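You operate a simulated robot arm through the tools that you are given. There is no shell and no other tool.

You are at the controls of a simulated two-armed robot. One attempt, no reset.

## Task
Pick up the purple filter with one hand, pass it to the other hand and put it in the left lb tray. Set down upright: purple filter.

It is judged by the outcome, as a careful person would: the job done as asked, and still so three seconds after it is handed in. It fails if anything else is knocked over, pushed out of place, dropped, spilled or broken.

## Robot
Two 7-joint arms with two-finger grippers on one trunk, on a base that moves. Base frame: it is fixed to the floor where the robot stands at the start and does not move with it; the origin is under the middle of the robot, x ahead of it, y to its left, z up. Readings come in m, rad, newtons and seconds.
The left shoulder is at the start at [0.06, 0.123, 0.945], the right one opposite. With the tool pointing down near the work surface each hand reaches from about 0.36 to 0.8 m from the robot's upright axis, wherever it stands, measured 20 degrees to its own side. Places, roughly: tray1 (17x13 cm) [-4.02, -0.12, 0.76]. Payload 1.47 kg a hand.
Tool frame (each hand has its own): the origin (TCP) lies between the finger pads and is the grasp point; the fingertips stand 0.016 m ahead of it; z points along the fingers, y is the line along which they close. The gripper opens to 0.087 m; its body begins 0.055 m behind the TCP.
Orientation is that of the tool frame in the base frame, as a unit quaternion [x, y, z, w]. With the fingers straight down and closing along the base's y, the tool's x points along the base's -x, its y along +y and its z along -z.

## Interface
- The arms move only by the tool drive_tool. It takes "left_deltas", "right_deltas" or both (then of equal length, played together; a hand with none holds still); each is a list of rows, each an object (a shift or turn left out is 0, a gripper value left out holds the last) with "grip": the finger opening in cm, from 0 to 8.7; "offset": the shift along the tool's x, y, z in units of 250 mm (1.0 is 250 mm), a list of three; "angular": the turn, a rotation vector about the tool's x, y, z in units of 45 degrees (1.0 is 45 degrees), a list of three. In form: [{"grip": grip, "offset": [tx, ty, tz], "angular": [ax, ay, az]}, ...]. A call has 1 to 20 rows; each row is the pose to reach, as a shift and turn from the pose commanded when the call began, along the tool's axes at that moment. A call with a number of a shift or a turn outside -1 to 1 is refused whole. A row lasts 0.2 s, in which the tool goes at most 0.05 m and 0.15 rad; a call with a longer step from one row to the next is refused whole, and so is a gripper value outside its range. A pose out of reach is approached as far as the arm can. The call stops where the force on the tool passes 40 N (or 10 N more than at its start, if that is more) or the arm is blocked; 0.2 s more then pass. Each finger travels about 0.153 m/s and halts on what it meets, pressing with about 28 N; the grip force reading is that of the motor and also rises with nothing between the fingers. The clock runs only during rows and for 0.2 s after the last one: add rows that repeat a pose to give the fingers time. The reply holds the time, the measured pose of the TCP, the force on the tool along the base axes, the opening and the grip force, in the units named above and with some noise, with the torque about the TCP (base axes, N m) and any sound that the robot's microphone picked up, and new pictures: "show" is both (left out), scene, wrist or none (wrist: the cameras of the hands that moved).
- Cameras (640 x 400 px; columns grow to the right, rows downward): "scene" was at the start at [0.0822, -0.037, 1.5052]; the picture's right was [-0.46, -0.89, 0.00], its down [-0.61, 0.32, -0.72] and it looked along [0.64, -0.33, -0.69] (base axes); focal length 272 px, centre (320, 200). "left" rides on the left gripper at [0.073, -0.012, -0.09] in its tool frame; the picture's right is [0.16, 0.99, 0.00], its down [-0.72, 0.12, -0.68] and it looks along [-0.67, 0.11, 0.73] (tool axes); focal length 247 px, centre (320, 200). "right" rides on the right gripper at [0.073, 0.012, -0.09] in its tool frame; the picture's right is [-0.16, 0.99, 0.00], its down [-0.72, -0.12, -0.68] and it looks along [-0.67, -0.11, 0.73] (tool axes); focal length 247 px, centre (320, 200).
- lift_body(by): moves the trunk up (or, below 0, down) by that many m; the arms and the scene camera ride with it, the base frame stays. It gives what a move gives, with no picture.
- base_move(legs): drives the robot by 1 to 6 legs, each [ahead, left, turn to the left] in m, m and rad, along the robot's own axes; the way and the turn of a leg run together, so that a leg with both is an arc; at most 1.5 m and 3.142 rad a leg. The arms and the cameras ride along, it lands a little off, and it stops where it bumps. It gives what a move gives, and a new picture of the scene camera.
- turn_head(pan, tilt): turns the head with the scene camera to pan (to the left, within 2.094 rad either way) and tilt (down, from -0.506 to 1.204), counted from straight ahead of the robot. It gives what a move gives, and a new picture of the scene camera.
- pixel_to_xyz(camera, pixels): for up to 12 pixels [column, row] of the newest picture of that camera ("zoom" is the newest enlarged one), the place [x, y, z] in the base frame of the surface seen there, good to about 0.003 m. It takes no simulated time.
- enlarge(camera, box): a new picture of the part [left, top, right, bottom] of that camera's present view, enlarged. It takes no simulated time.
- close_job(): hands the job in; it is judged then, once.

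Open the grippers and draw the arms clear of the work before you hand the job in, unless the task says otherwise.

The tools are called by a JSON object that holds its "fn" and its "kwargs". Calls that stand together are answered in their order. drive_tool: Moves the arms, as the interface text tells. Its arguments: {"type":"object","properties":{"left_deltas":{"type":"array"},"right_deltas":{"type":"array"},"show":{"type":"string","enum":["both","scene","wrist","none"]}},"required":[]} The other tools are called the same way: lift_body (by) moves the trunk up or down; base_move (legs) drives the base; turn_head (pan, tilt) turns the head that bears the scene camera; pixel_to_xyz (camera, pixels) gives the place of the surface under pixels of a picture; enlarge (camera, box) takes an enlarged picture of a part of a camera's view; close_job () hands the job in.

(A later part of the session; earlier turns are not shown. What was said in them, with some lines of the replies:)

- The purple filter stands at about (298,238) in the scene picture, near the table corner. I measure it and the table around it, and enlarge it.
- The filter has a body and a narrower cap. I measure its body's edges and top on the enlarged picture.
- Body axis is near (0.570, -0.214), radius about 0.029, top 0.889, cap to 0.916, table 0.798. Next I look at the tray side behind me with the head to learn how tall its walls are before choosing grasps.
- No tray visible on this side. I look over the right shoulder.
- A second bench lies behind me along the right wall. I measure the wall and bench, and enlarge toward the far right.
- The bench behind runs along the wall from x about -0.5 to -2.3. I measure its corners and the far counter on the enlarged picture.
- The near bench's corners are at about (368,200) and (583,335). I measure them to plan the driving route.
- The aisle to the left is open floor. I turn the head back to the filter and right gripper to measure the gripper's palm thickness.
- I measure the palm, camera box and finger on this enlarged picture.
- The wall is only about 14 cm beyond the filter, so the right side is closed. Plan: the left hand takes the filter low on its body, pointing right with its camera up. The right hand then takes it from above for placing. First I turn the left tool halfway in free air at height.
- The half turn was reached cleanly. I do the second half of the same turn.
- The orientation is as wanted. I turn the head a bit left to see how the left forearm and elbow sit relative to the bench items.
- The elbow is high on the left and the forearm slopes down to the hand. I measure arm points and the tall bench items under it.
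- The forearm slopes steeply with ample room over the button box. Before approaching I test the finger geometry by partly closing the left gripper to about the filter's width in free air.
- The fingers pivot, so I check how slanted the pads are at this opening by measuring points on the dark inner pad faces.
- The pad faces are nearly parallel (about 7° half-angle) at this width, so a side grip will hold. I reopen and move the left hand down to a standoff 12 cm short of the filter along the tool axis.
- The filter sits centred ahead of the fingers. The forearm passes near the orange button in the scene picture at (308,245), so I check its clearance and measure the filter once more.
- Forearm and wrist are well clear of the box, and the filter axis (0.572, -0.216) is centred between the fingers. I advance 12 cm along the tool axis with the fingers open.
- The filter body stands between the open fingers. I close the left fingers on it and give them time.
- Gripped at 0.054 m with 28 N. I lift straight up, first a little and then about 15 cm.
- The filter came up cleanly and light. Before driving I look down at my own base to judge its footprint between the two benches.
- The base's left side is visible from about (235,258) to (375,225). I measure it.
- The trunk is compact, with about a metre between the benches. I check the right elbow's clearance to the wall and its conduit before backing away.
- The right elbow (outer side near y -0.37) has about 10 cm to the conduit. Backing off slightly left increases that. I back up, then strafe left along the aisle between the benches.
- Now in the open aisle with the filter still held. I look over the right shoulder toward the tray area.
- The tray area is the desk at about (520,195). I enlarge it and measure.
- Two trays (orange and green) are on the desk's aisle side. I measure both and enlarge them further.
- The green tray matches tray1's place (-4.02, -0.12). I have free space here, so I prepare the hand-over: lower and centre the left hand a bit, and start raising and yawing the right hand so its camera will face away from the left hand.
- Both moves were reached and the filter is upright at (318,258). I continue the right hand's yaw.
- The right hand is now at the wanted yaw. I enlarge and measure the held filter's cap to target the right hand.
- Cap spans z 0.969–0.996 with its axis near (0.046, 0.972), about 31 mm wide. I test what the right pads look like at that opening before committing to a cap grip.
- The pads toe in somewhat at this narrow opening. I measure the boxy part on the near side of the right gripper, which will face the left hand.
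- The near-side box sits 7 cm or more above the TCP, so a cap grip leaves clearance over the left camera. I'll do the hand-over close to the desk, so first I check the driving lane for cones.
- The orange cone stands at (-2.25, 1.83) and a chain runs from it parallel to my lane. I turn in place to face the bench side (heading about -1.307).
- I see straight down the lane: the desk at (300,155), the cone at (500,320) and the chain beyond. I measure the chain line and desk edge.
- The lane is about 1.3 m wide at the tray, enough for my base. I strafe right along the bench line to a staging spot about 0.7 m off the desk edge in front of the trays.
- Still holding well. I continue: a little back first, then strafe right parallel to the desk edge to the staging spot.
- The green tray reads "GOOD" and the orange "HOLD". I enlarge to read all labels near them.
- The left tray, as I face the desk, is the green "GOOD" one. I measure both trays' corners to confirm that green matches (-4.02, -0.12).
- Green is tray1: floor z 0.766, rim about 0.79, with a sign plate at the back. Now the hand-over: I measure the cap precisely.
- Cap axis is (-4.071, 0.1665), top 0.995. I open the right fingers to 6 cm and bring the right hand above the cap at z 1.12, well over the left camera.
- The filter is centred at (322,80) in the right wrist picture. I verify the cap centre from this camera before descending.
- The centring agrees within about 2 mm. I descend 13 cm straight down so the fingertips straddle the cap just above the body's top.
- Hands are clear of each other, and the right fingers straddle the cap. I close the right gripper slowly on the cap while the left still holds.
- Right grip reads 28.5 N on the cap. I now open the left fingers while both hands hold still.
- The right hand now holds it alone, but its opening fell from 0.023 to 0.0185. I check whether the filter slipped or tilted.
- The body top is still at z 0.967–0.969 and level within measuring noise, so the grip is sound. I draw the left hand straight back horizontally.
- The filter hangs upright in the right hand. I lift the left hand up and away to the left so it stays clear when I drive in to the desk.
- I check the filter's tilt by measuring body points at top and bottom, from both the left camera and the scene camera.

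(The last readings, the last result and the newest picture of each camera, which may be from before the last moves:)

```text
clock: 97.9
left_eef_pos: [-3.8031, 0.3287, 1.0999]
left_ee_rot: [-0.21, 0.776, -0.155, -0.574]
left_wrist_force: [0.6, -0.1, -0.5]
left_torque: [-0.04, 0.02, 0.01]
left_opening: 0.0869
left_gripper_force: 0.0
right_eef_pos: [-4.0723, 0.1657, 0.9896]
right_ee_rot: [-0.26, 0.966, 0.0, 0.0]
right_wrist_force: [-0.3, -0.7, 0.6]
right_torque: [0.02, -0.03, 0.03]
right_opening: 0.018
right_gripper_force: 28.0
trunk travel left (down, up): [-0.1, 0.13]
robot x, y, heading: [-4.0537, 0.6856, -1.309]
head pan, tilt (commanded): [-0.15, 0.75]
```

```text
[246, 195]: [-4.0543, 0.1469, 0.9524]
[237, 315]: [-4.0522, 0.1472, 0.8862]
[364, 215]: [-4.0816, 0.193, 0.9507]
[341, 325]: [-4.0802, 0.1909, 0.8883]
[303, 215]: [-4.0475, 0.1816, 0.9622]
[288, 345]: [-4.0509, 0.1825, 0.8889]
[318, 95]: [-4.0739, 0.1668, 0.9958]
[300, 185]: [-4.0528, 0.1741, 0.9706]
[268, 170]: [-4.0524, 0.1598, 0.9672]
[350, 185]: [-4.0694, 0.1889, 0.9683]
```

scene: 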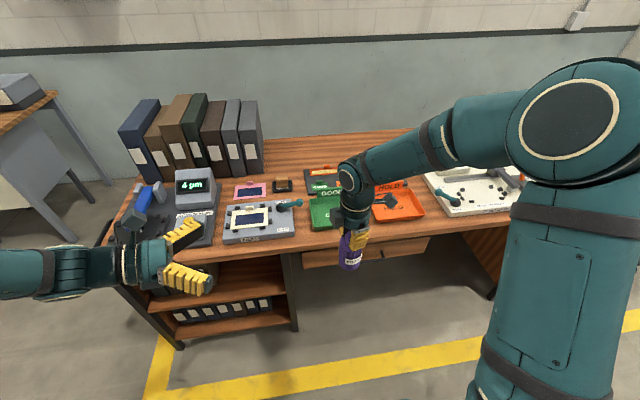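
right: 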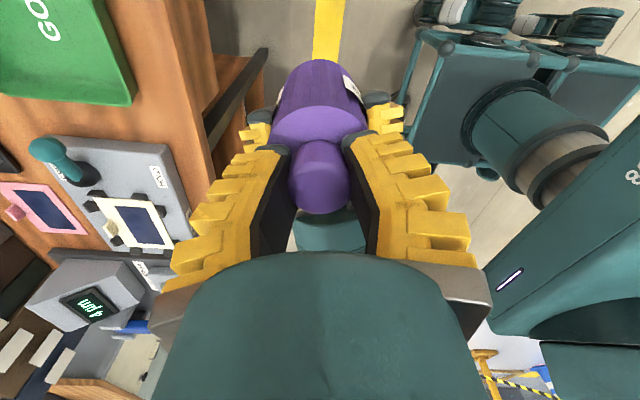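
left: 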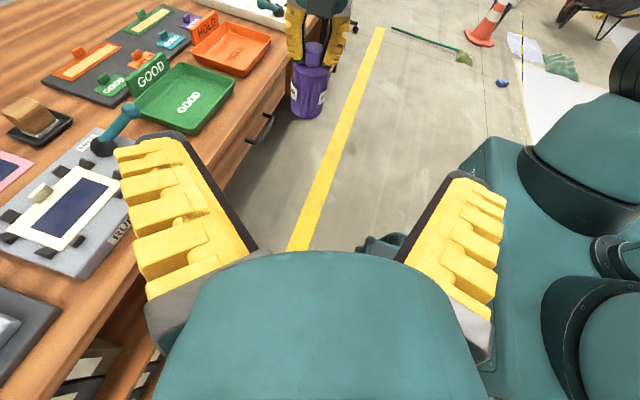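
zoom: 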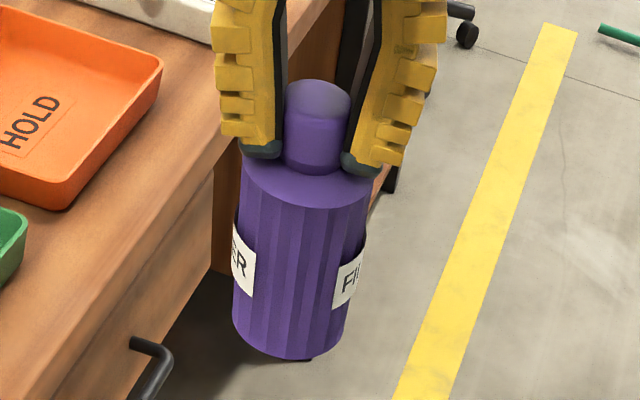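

The filter is vertical within 1–2°, its bottom about 0.113 m below the right TCP. I drive 0.22 m toward the desk; the filter's bottom at 0.877 clears the rim (0.79) and sign (0.84).

{"fn": "base_move", "kwargs": {"legs": [[0.22, 0, 0]]}}

```text
clock: 99.6
left_eef_pos: [-3.7428, 0.1124, 1.1]
left_ee_rot: [-0.209, 0.776, -0.154, -0.574]
left_wrist_force: [-0.1, 0.0, -1.2]
left_torque: [-0.01, 0.0, -0.04]
left_opening: 0.0871
left_gripper_force: 0.0
right_eef_pos: [-4.012, -0.0496, 0.9903]
right_ee_rot: [-0.26, 0.966, 0.0, 0.0]
right_wrist_force: [0.6, 0.3, 0.5]
right_torque: [0.04, 0.0, 0.02]
right_opening: 0.0181
right_gripper_force: 28.0
trunk travel left (down, up): [-0.1, 0.13]
robot x, y, heading: [-3.995, 0.476, -1.306]
head pan, tilt (commanded): [-0.15, 0.75]
```

scene: 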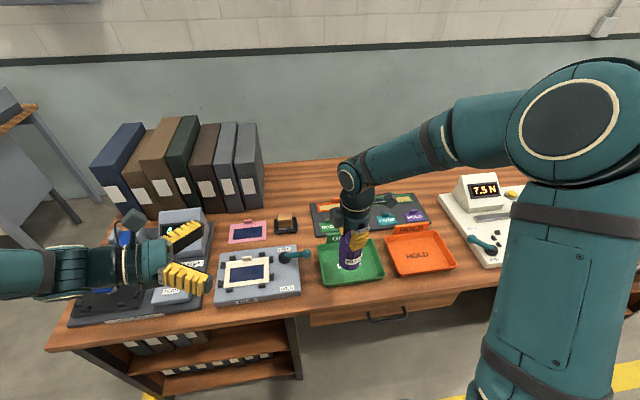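

The filter now hangs over the green tray at (350,255). I enlarge and measure the tray floor, rims and filter.

{"fn": "enlarge", "kwargs": {"camera": "scene", "box": [280, 190, 420, 300]}}

{"fn": "enlarge", "kwargs": {"camera": "left", "box": [0, 0, 400, 250]}}

```text
3.64 times, centred on (350, 245) of scene
```

zoom: 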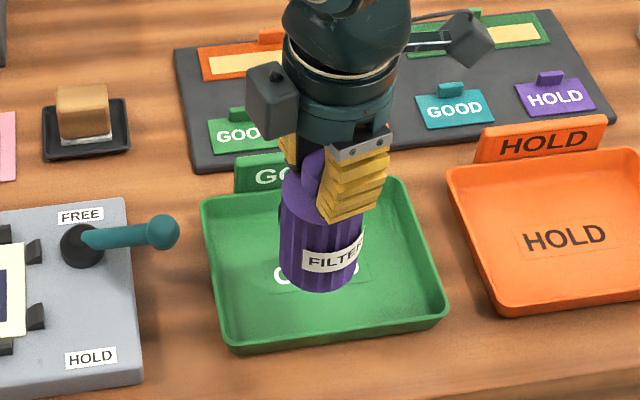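

```text
1.60 times, centred on (200, 125) of left
```

zoom: 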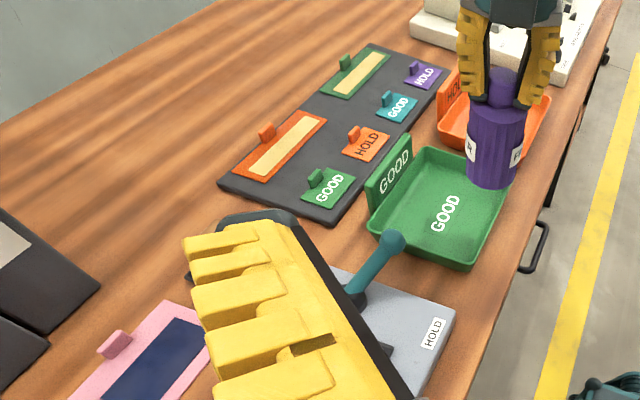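

{"fn": "pixel_to_xyz", "kwargs": {"camera": "scene", "pixels": [[318, 246], [371, 240], [385, 274], [325, 284], [328, 274], [376, 270], [324, 252], [366, 275], [350, 279], [310, 253], [350, 285], [340, 240]]}}

```text
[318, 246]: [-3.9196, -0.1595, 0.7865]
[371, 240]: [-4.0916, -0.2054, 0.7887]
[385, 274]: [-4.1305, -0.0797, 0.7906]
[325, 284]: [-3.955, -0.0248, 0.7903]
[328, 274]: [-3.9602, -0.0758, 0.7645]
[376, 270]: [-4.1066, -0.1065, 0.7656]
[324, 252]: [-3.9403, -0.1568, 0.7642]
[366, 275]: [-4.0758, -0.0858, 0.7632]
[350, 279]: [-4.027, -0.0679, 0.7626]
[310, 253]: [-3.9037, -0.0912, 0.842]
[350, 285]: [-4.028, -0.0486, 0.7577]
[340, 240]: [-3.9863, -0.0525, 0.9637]
```

Tray centre is (-4.024, -0.117), floor z about 0.764, rim 0.79. I move the filter over the centre, then lower to about 1.5 cm above the floor.

{"fn": "drive_tool", "kwargs": {"right_deltas": [{"offset": [0.0613, -0.0715, 0]}, {"offset": [0.1227, -0.1429, 0]}, {"offset": [0.184, -0.2144, 0]}, {"offset": [0.184, -0.2144, 0.1]}, {"offset": [0.184, -0.2144, 0.2]}, {"offset": [0.184, -0.2144, 0.3]}, {"offset": [0.184, -0.2144, 0.36]}, {"offset": [0.184, -0.2144, 0.4]}, {"offset": [0.184, -0.2144, 0.4]}], "show": "both"}}

{"fn": "enlarge", "kwargs": {"camera": "scene", "box": [280, 190, 420, 300]}}

```text
clock: 101.6
left_eef_pos: [-3.7453, 0.1153, 1.1005]
left_ee_rot: [-0.209, 0.776, -0.155, -0.574]
left_wrist_force: [0.8, 0.2, 0.2]
left_torque: [-0.01, 0.02, 0.02]
left_opening: 0.087
left_gripper_force: 0.1
right_eef_pos: [-4.0262, -0.1194, 0.8891]
right_ee_rot: [-0.26, 0.965, 0.0, 0.001]
right_wrist_force: [0.7, -0.1, 0.2]
right_torque: [-0.03, 0.0, 0.01]
right_opening: 0.0178
right_gripper_force: 28.6
trunk travel left (down, up): [-0.1, 0.13]
robot x, y, heading: [-3.9985, 0.4735, -1.307]
head pan, tilt (commanded): [-0.15, 0.75]
```

scene: 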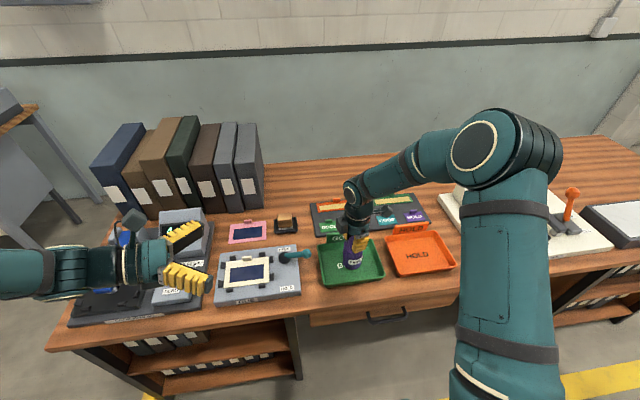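
right: 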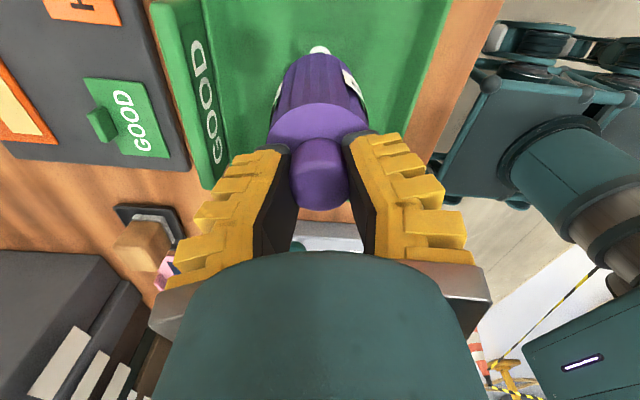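

```text
3.64 times, centred on (350, 245) of scene
```

zoom: 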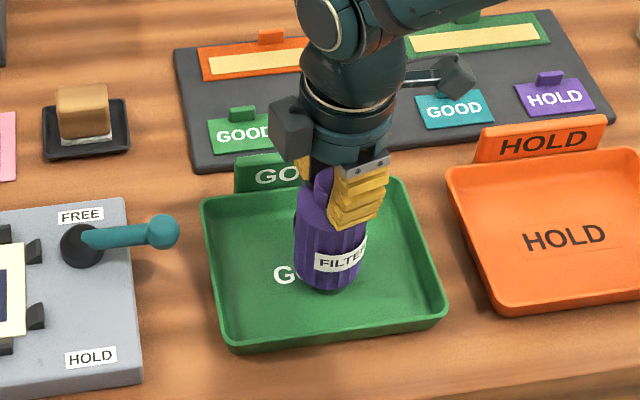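

The filter is over the tray centre, about 1 cm above the floor. I look from the left camera and measure the gap and tilt.

{"fn": "enlarge", "kwargs": {"camera": "left", "box": [220, 20, 360, 180]}}

```text
2.50 times, centred on (290, 100) of left
```

zoom: 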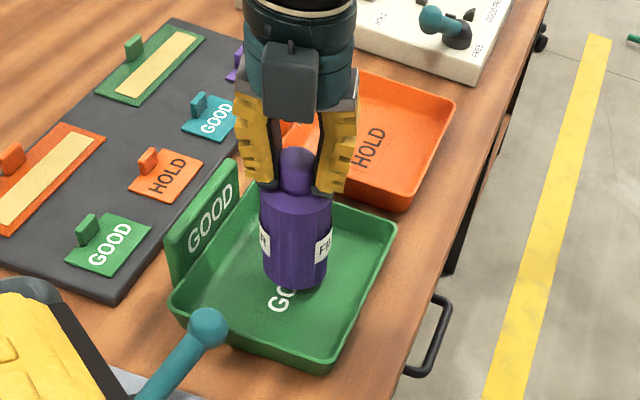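

{"fn": "pixel_to_xyz", "kwargs": {"camera": "zoom", "pixels": [[264, 205], [268, 272], [328, 208], [322, 278], [295, 225], [293, 285], [293, 292], [285, 305], [250, 290], [335, 290], [297, 160]]}}

```text
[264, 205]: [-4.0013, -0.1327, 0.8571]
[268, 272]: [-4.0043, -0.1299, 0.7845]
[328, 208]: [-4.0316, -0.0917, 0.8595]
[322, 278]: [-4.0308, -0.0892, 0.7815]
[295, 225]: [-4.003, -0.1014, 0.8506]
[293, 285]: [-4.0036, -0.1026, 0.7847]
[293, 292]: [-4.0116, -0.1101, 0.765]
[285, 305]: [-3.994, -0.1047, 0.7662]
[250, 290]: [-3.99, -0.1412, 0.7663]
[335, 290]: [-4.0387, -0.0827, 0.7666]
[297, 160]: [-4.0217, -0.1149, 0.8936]
```

The filter is vertical, the floor at 0.7655 and the gap about 1 cm. I lower the last centimetre slowly and watch the force.

{"fn": "drive_tool", "kwargs": {"right_deltas": [{"offset": [0, 0, 0.012]}, {"offset": [0, 0, 0.024]}, {"offset": [0, 0, 0.036]}, {"offset": [0, 0, 0.036]}], "show": "none"}}

```text
clock: 102.6
left_eef_pos: [-3.7451, 0.1141, 1.1009]
left_ee_rot: [-0.21, 0.776, -0.155, -0.575]
left_wrist_force: [0.7, -0.1, 1.3]
left_torque: [0.03, 0.0, 0.0]
left_opening: 0.0869
left_gripper_force: 0.1
right_eef_pos: [-4.0247, -0.1196, 0.8808]
right_ee_rot: [-0.261, 0.965, -0.001, 0.0]
right_wrist_force: [0.0, 0.0, 0.0]
right_torque: [-0.04, 0.0, 0.06]
right_opening: 0.0175
right_gripper_force: 27.6
trunk travel left (down, up): [-0.1, 0.13]
robot x, y, heading: [-3.9971, 0.471, -1.303]
head pan, tilt (commanded): [-0.15, 0.75]
```

No contact yet at TCP z 0.8808. I continue down in 1.5 mm steps.

{"fn": "drive_tool", "kwargs": {"right_deltas": [{"offset": [0, 0, 0.006]}, {"offset": [0, 0, 0.012]}, {"offset": [0, 0, 0.012]}], "show": "none"}}

{"fn": "enlarge", "kwargs": {"camera": "left", "box": [250, 60, 330, 160]}}

```text
clock: 103.4
left_eef_pos: [-3.7457, 0.1142, 1.1009]
left_ee_rot: [-0.21, 0.776, -0.155, -0.574]
left_wrist_force: [-0.1, 1.0, -0.4]
left_torque: [0.0, 0.0, -0.01]
left_opening: 0.087
left_gripper_force: 0.0
right_eef_pos: [-4.0252, -0.1194, 0.8788]
right_ee_rot: [-0.26, 0.966, 0.0, 0.0]
right_wrist_force: [-0.3, 0.0, 0.4]
right_torque: [0.03, -0.01, -0.01]
right_opening: 0.0175
right_gripper_force: 28.2
trunk travel left (down, up): [-0.1, 0.13]
robot x, y, heading: [-3.9976, 0.4712, -1.307]
head pan, tilt (commanded): [-0.15, 0.75]
```

```text
4.00 times, centred on (290, 110) of left
```

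zoom: 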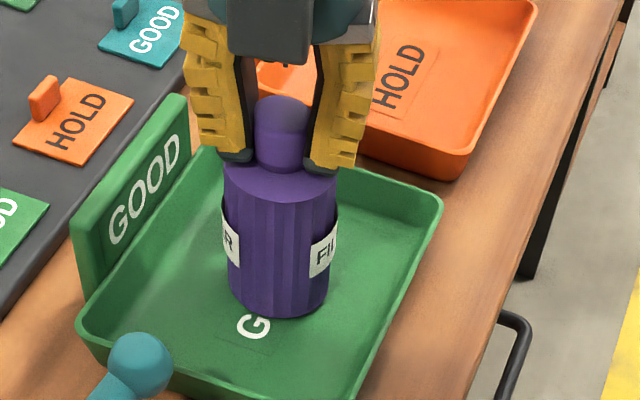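

Almost touching, force still near zero. A few more millimetres in small steps.

{"fn": "drive_tool", "kwargs": {"right_deltas": [{"offset": [0, 0, 0.004]}, {"offset": [0, 0, 0.008]}, {"offset": [0, 0, 0.008]}], "show": "none"}}

```text
clock: 104.2
left_eef_pos: [-3.7443, 0.1156, 1.1]
left_ee_rot: [-0.21, 0.776, -0.156, -0.574]
left_wrist_force: [0.1, -0.5, -0.1]
left_torque: [0.01, -0.02, -0.01]
left_opening: 0.0871
left_gripper_force: 0.1
right_eef_pos: [-4.0252, -0.1193, 0.878]
right_ee_rot: [-0.261, 0.965, -0.001, 0.0]
right_wrist_force: [0.1, -1.3, 11.8]
right_torque: [0.14, -0.26, -0.04]
right_opening: 0.0178
right_gripper_force: 28.1
trunk travel left (down, up): [-0.1, 0.13]
robot x, y, heading: [-3.993, 0.4778, -1.303]
head pan, tilt (commanded): [-0.15, 0.75]
```

Contact: 11.8 N upward, so the filter stands on the tray floor. I ease up 1.5 mm and open the fingers slowly to 4.5 cm.

{"fn": "drive_tool", "kwargs": {"right_deltas": [{"offset": [0, 0, -0.005]}, {"grip": 2.4, "offset": [0, 0, -0.005]}, {"grip": 3.0, "offset": [0, 0, -0.005]}, {"grip": 3.6, "offset": [0, 0, -0.005]}, {"grip": 4.2, "offset": [0, 0, -0.005]}, {"grip": 4.7, "offset": [0, 0, -0.005]}, {"grip": 4.7, "offset": [0, 0, -0.005]}], "show": "both"}}

{"fn": "enlarge", "kwargs": {"camera": "left", "box": [250, 60, 330, 160]}}

```text
clock: 105.8
left_eef_pos: [-3.7448, 0.1136, 1.1002]
left_ee_rot: [-0.209, 0.776, -0.155, -0.575]
left_wrist_force: [-0.2, -0.1, 0.0]
left_torque: [0.0, 0.0, 0.0]
left_opening: 0.0871
left_gripper_force: 0.0
right_eef_pos: [-4.026, -0.1183, 0.8785]
right_ee_rot: [-0.261, 0.965, 0.0, 0.0]
right_wrist_force: [-0.5, 0.2, -0.5]
right_torque: [-0.01, -0.01, 0.02]
right_opening: 0.0523
right_gripper_force: 4.1
trunk travel left (down, up): [-0.1, 0.13]
robot x, y, heading: [-3.9987, 0.4739, -1.306]
head pan, tilt (commanded): [-0.15, 0.75]
```

scene: 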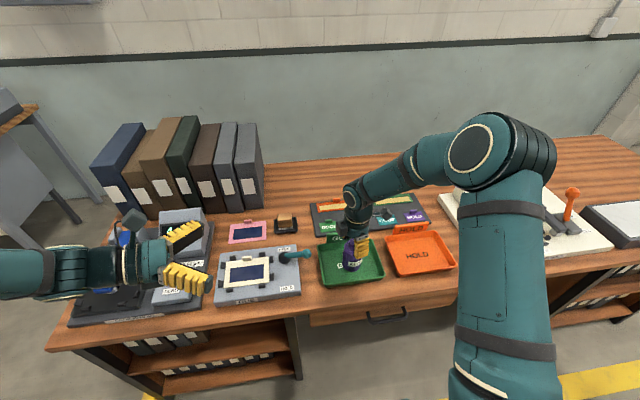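
right: 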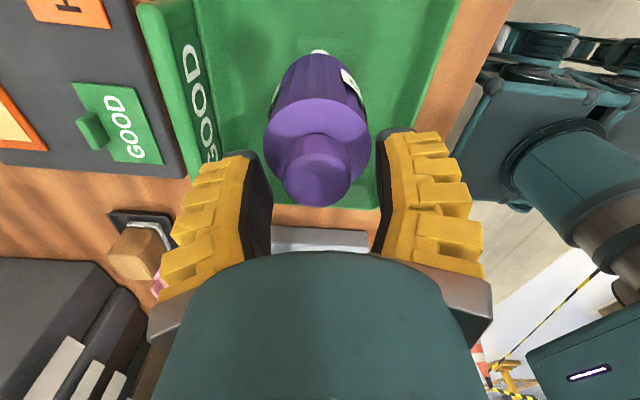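

```text
4.00 times, centred on (290, 110) of left
```

zoom: 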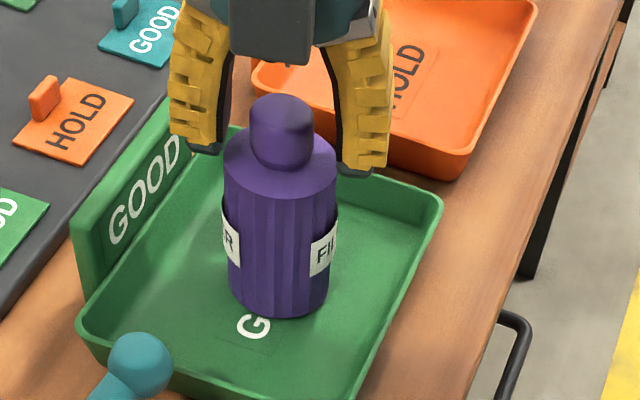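

The filter stands free, upright in the tray. I raise the right hand straight up, away from the cap.

{"fn": "drive_tool", "kwargs": {"right_deltas": [{"offset": [0, 0, -0.06]}, {"offset": [0, 0, -0.14]}, {"offset": [0, 0, -0.26]}, {"offset": [0, 0, -0.42]}, {"offset": [0, 0, -0.58]}, {"offset": [0, 0, -0.72]}, {"offset": [0, 0, -0.72]}], "show": "both"}}

```text
clock: 107.4
left_eef_pos: [-3.7448, 0.1133, 1.1]
left_ee_rot: [-0.209, 0.776, -0.154, -0.575]
left_wrist_force: [-0.4, 0.5, -0.5]
left_torque: [-0.04, -0.03, 0.0]
left_opening: 0.0871
left_gripper_force: 0.1
right_eef_pos: [-4.0244, -0.1175, 1.0597]
right_ee_rot: [-0.261, 0.965, 0.0, 0.0]
right_wrist_force: [0.0, 0.1, 0.0]
right_torque: [0.01, -0.02, 0.03]
right_opening: 0.0525
right_gripper_force: 3.6
trunk travel left (down, up): [-0.1, 0.13]
robot x, y, heading: [-3.9935, 0.4735, -1.309]
head pan, tilt (commanded): [-0.15, 0.75]
```

scene: 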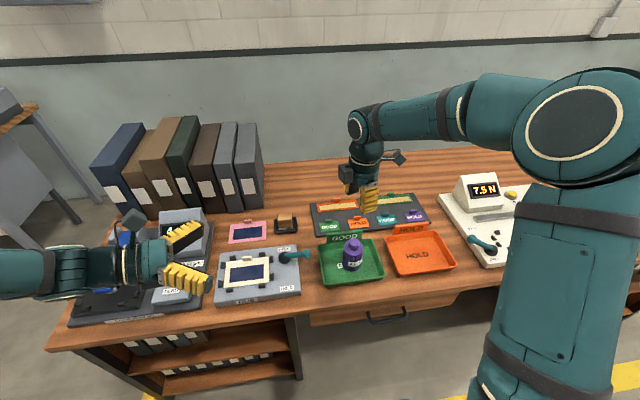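
right: 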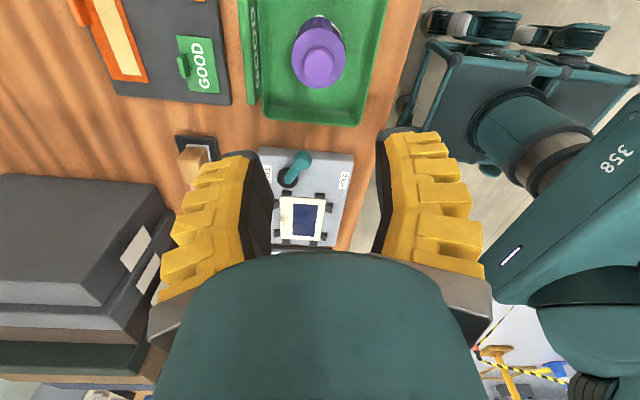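

The filter stands upright in the green tray at (351,255). I open the right gripper fully, then back the robot away so both arms are clear of the desk.

{"fn": "drive_tool", "kwargs": {"right_deltas": [{"grip": 8.7}, {"grip": 8.7}], "show": "none"}}

{"fn": "base_move", "kwargs": {"legs": [[-0.22, 0, 0]]}}

{"fn": "enlarge", "kwargs": {"camera": "scene", "box": [290, 150, 450, 270]}}

```text
clock: 108.0
left_eef_pos: [-3.7445, 0.1137, 1.1013]
left_ee_rot: [-0.21, 0.776, -0.156, -0.574]
left_wrist_force: [0.4, 0.4, 0.3]
left_torque: [0.0, 0.01, -0.01]
left_opening: 0.0871
left_gripper_force: 0.0
right_eef_pos: [-4.0244, -0.1176, 1.0592]
right_ee_rot: [-0.26, 0.966, 0.0, 0.0]
right_wrist_force: [-0.1, 0.1, 0.1]
right_torque: [0.02, 0.02, -0.03]
right_opening: 0.087
right_gripper_force: 0.1
trunk travel left (down, up): [-0.1, 0.13]
robot x, y, heading: [-4.0012, 0.4768, -1.305]
head pan, tilt (commanded): [-0.15, 0.75]
```

```text
clock: 109.7
left_eef_pos: [-3.8028, 0.325, 1.1018]
left_ee_rot: [-0.208, 0.776, -0.154, -0.575]
left_wrist_force: [0.0, -0.4, 0.1]
left_torque: [0.03, 0.01, 0.0]
left_opening: 0.0868
left_gripper_force: 0.1
right_eef_pos: [-4.0821, 0.0915, 1.06]
right_ee_rot: [-0.259, 0.966, -0.001, 0.0]
right_wrist_force: [-0.1, 0.1, -0.4]
right_torque: [-0.04, -0.02, -0.01]
right_opening: 0.0869
right_gripper_force: 0.0
trunk travel left (down, up): [-0.1, 0.13]
robot x, y, heading: [-4.0545, 0.6822, -1.306]
head pan, tilt (commanded): [-0.15, 0.75]
```

scene: 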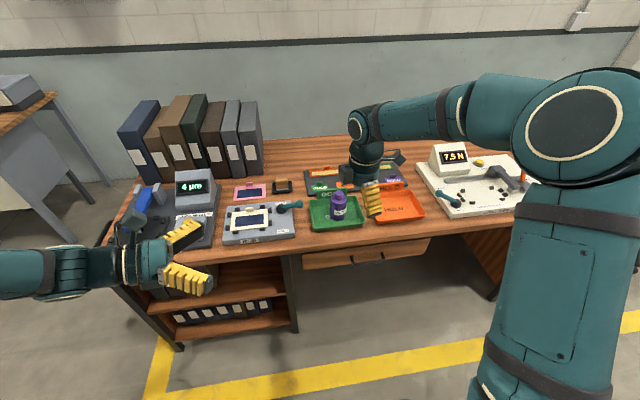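

```text
3.33 times, centred on (370, 210) of scene
```

zoom: 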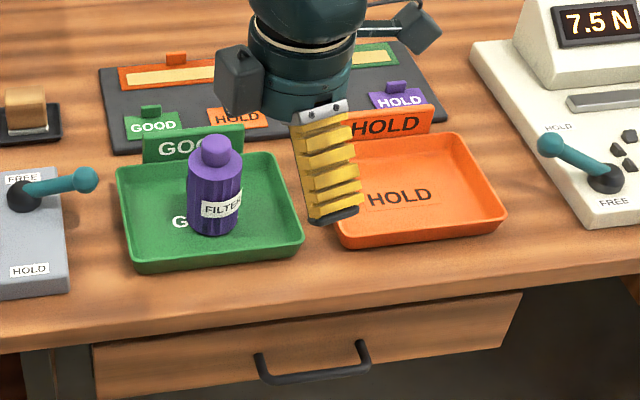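

The filter stands upright in the green left tray (zoom (212,190)), nothing else has moved, and both hands are open and clear at z above 1.05. I hand the job in.

{"fn": "close_job", "kwargs": {}}

```text
The job is handed in.
```

The purple filter is standing upright in the green "GOOD" tray, and I've handed the job in.

- **Pick and pass:** The left hand picked it up by the body. It passed it in mid-air to the right hand, which held the cap and set it down near the middle of the tray.
- **Which tray:** None of the labels I could read said "lb". I chose the green tray because it is the left one when facing the desk and it matches the tray1 position you gave.
- **Surroundings:** I saw nothing else knocked over or moved. Both hands are open and clear above the work, and the robot is backed away from the desk.
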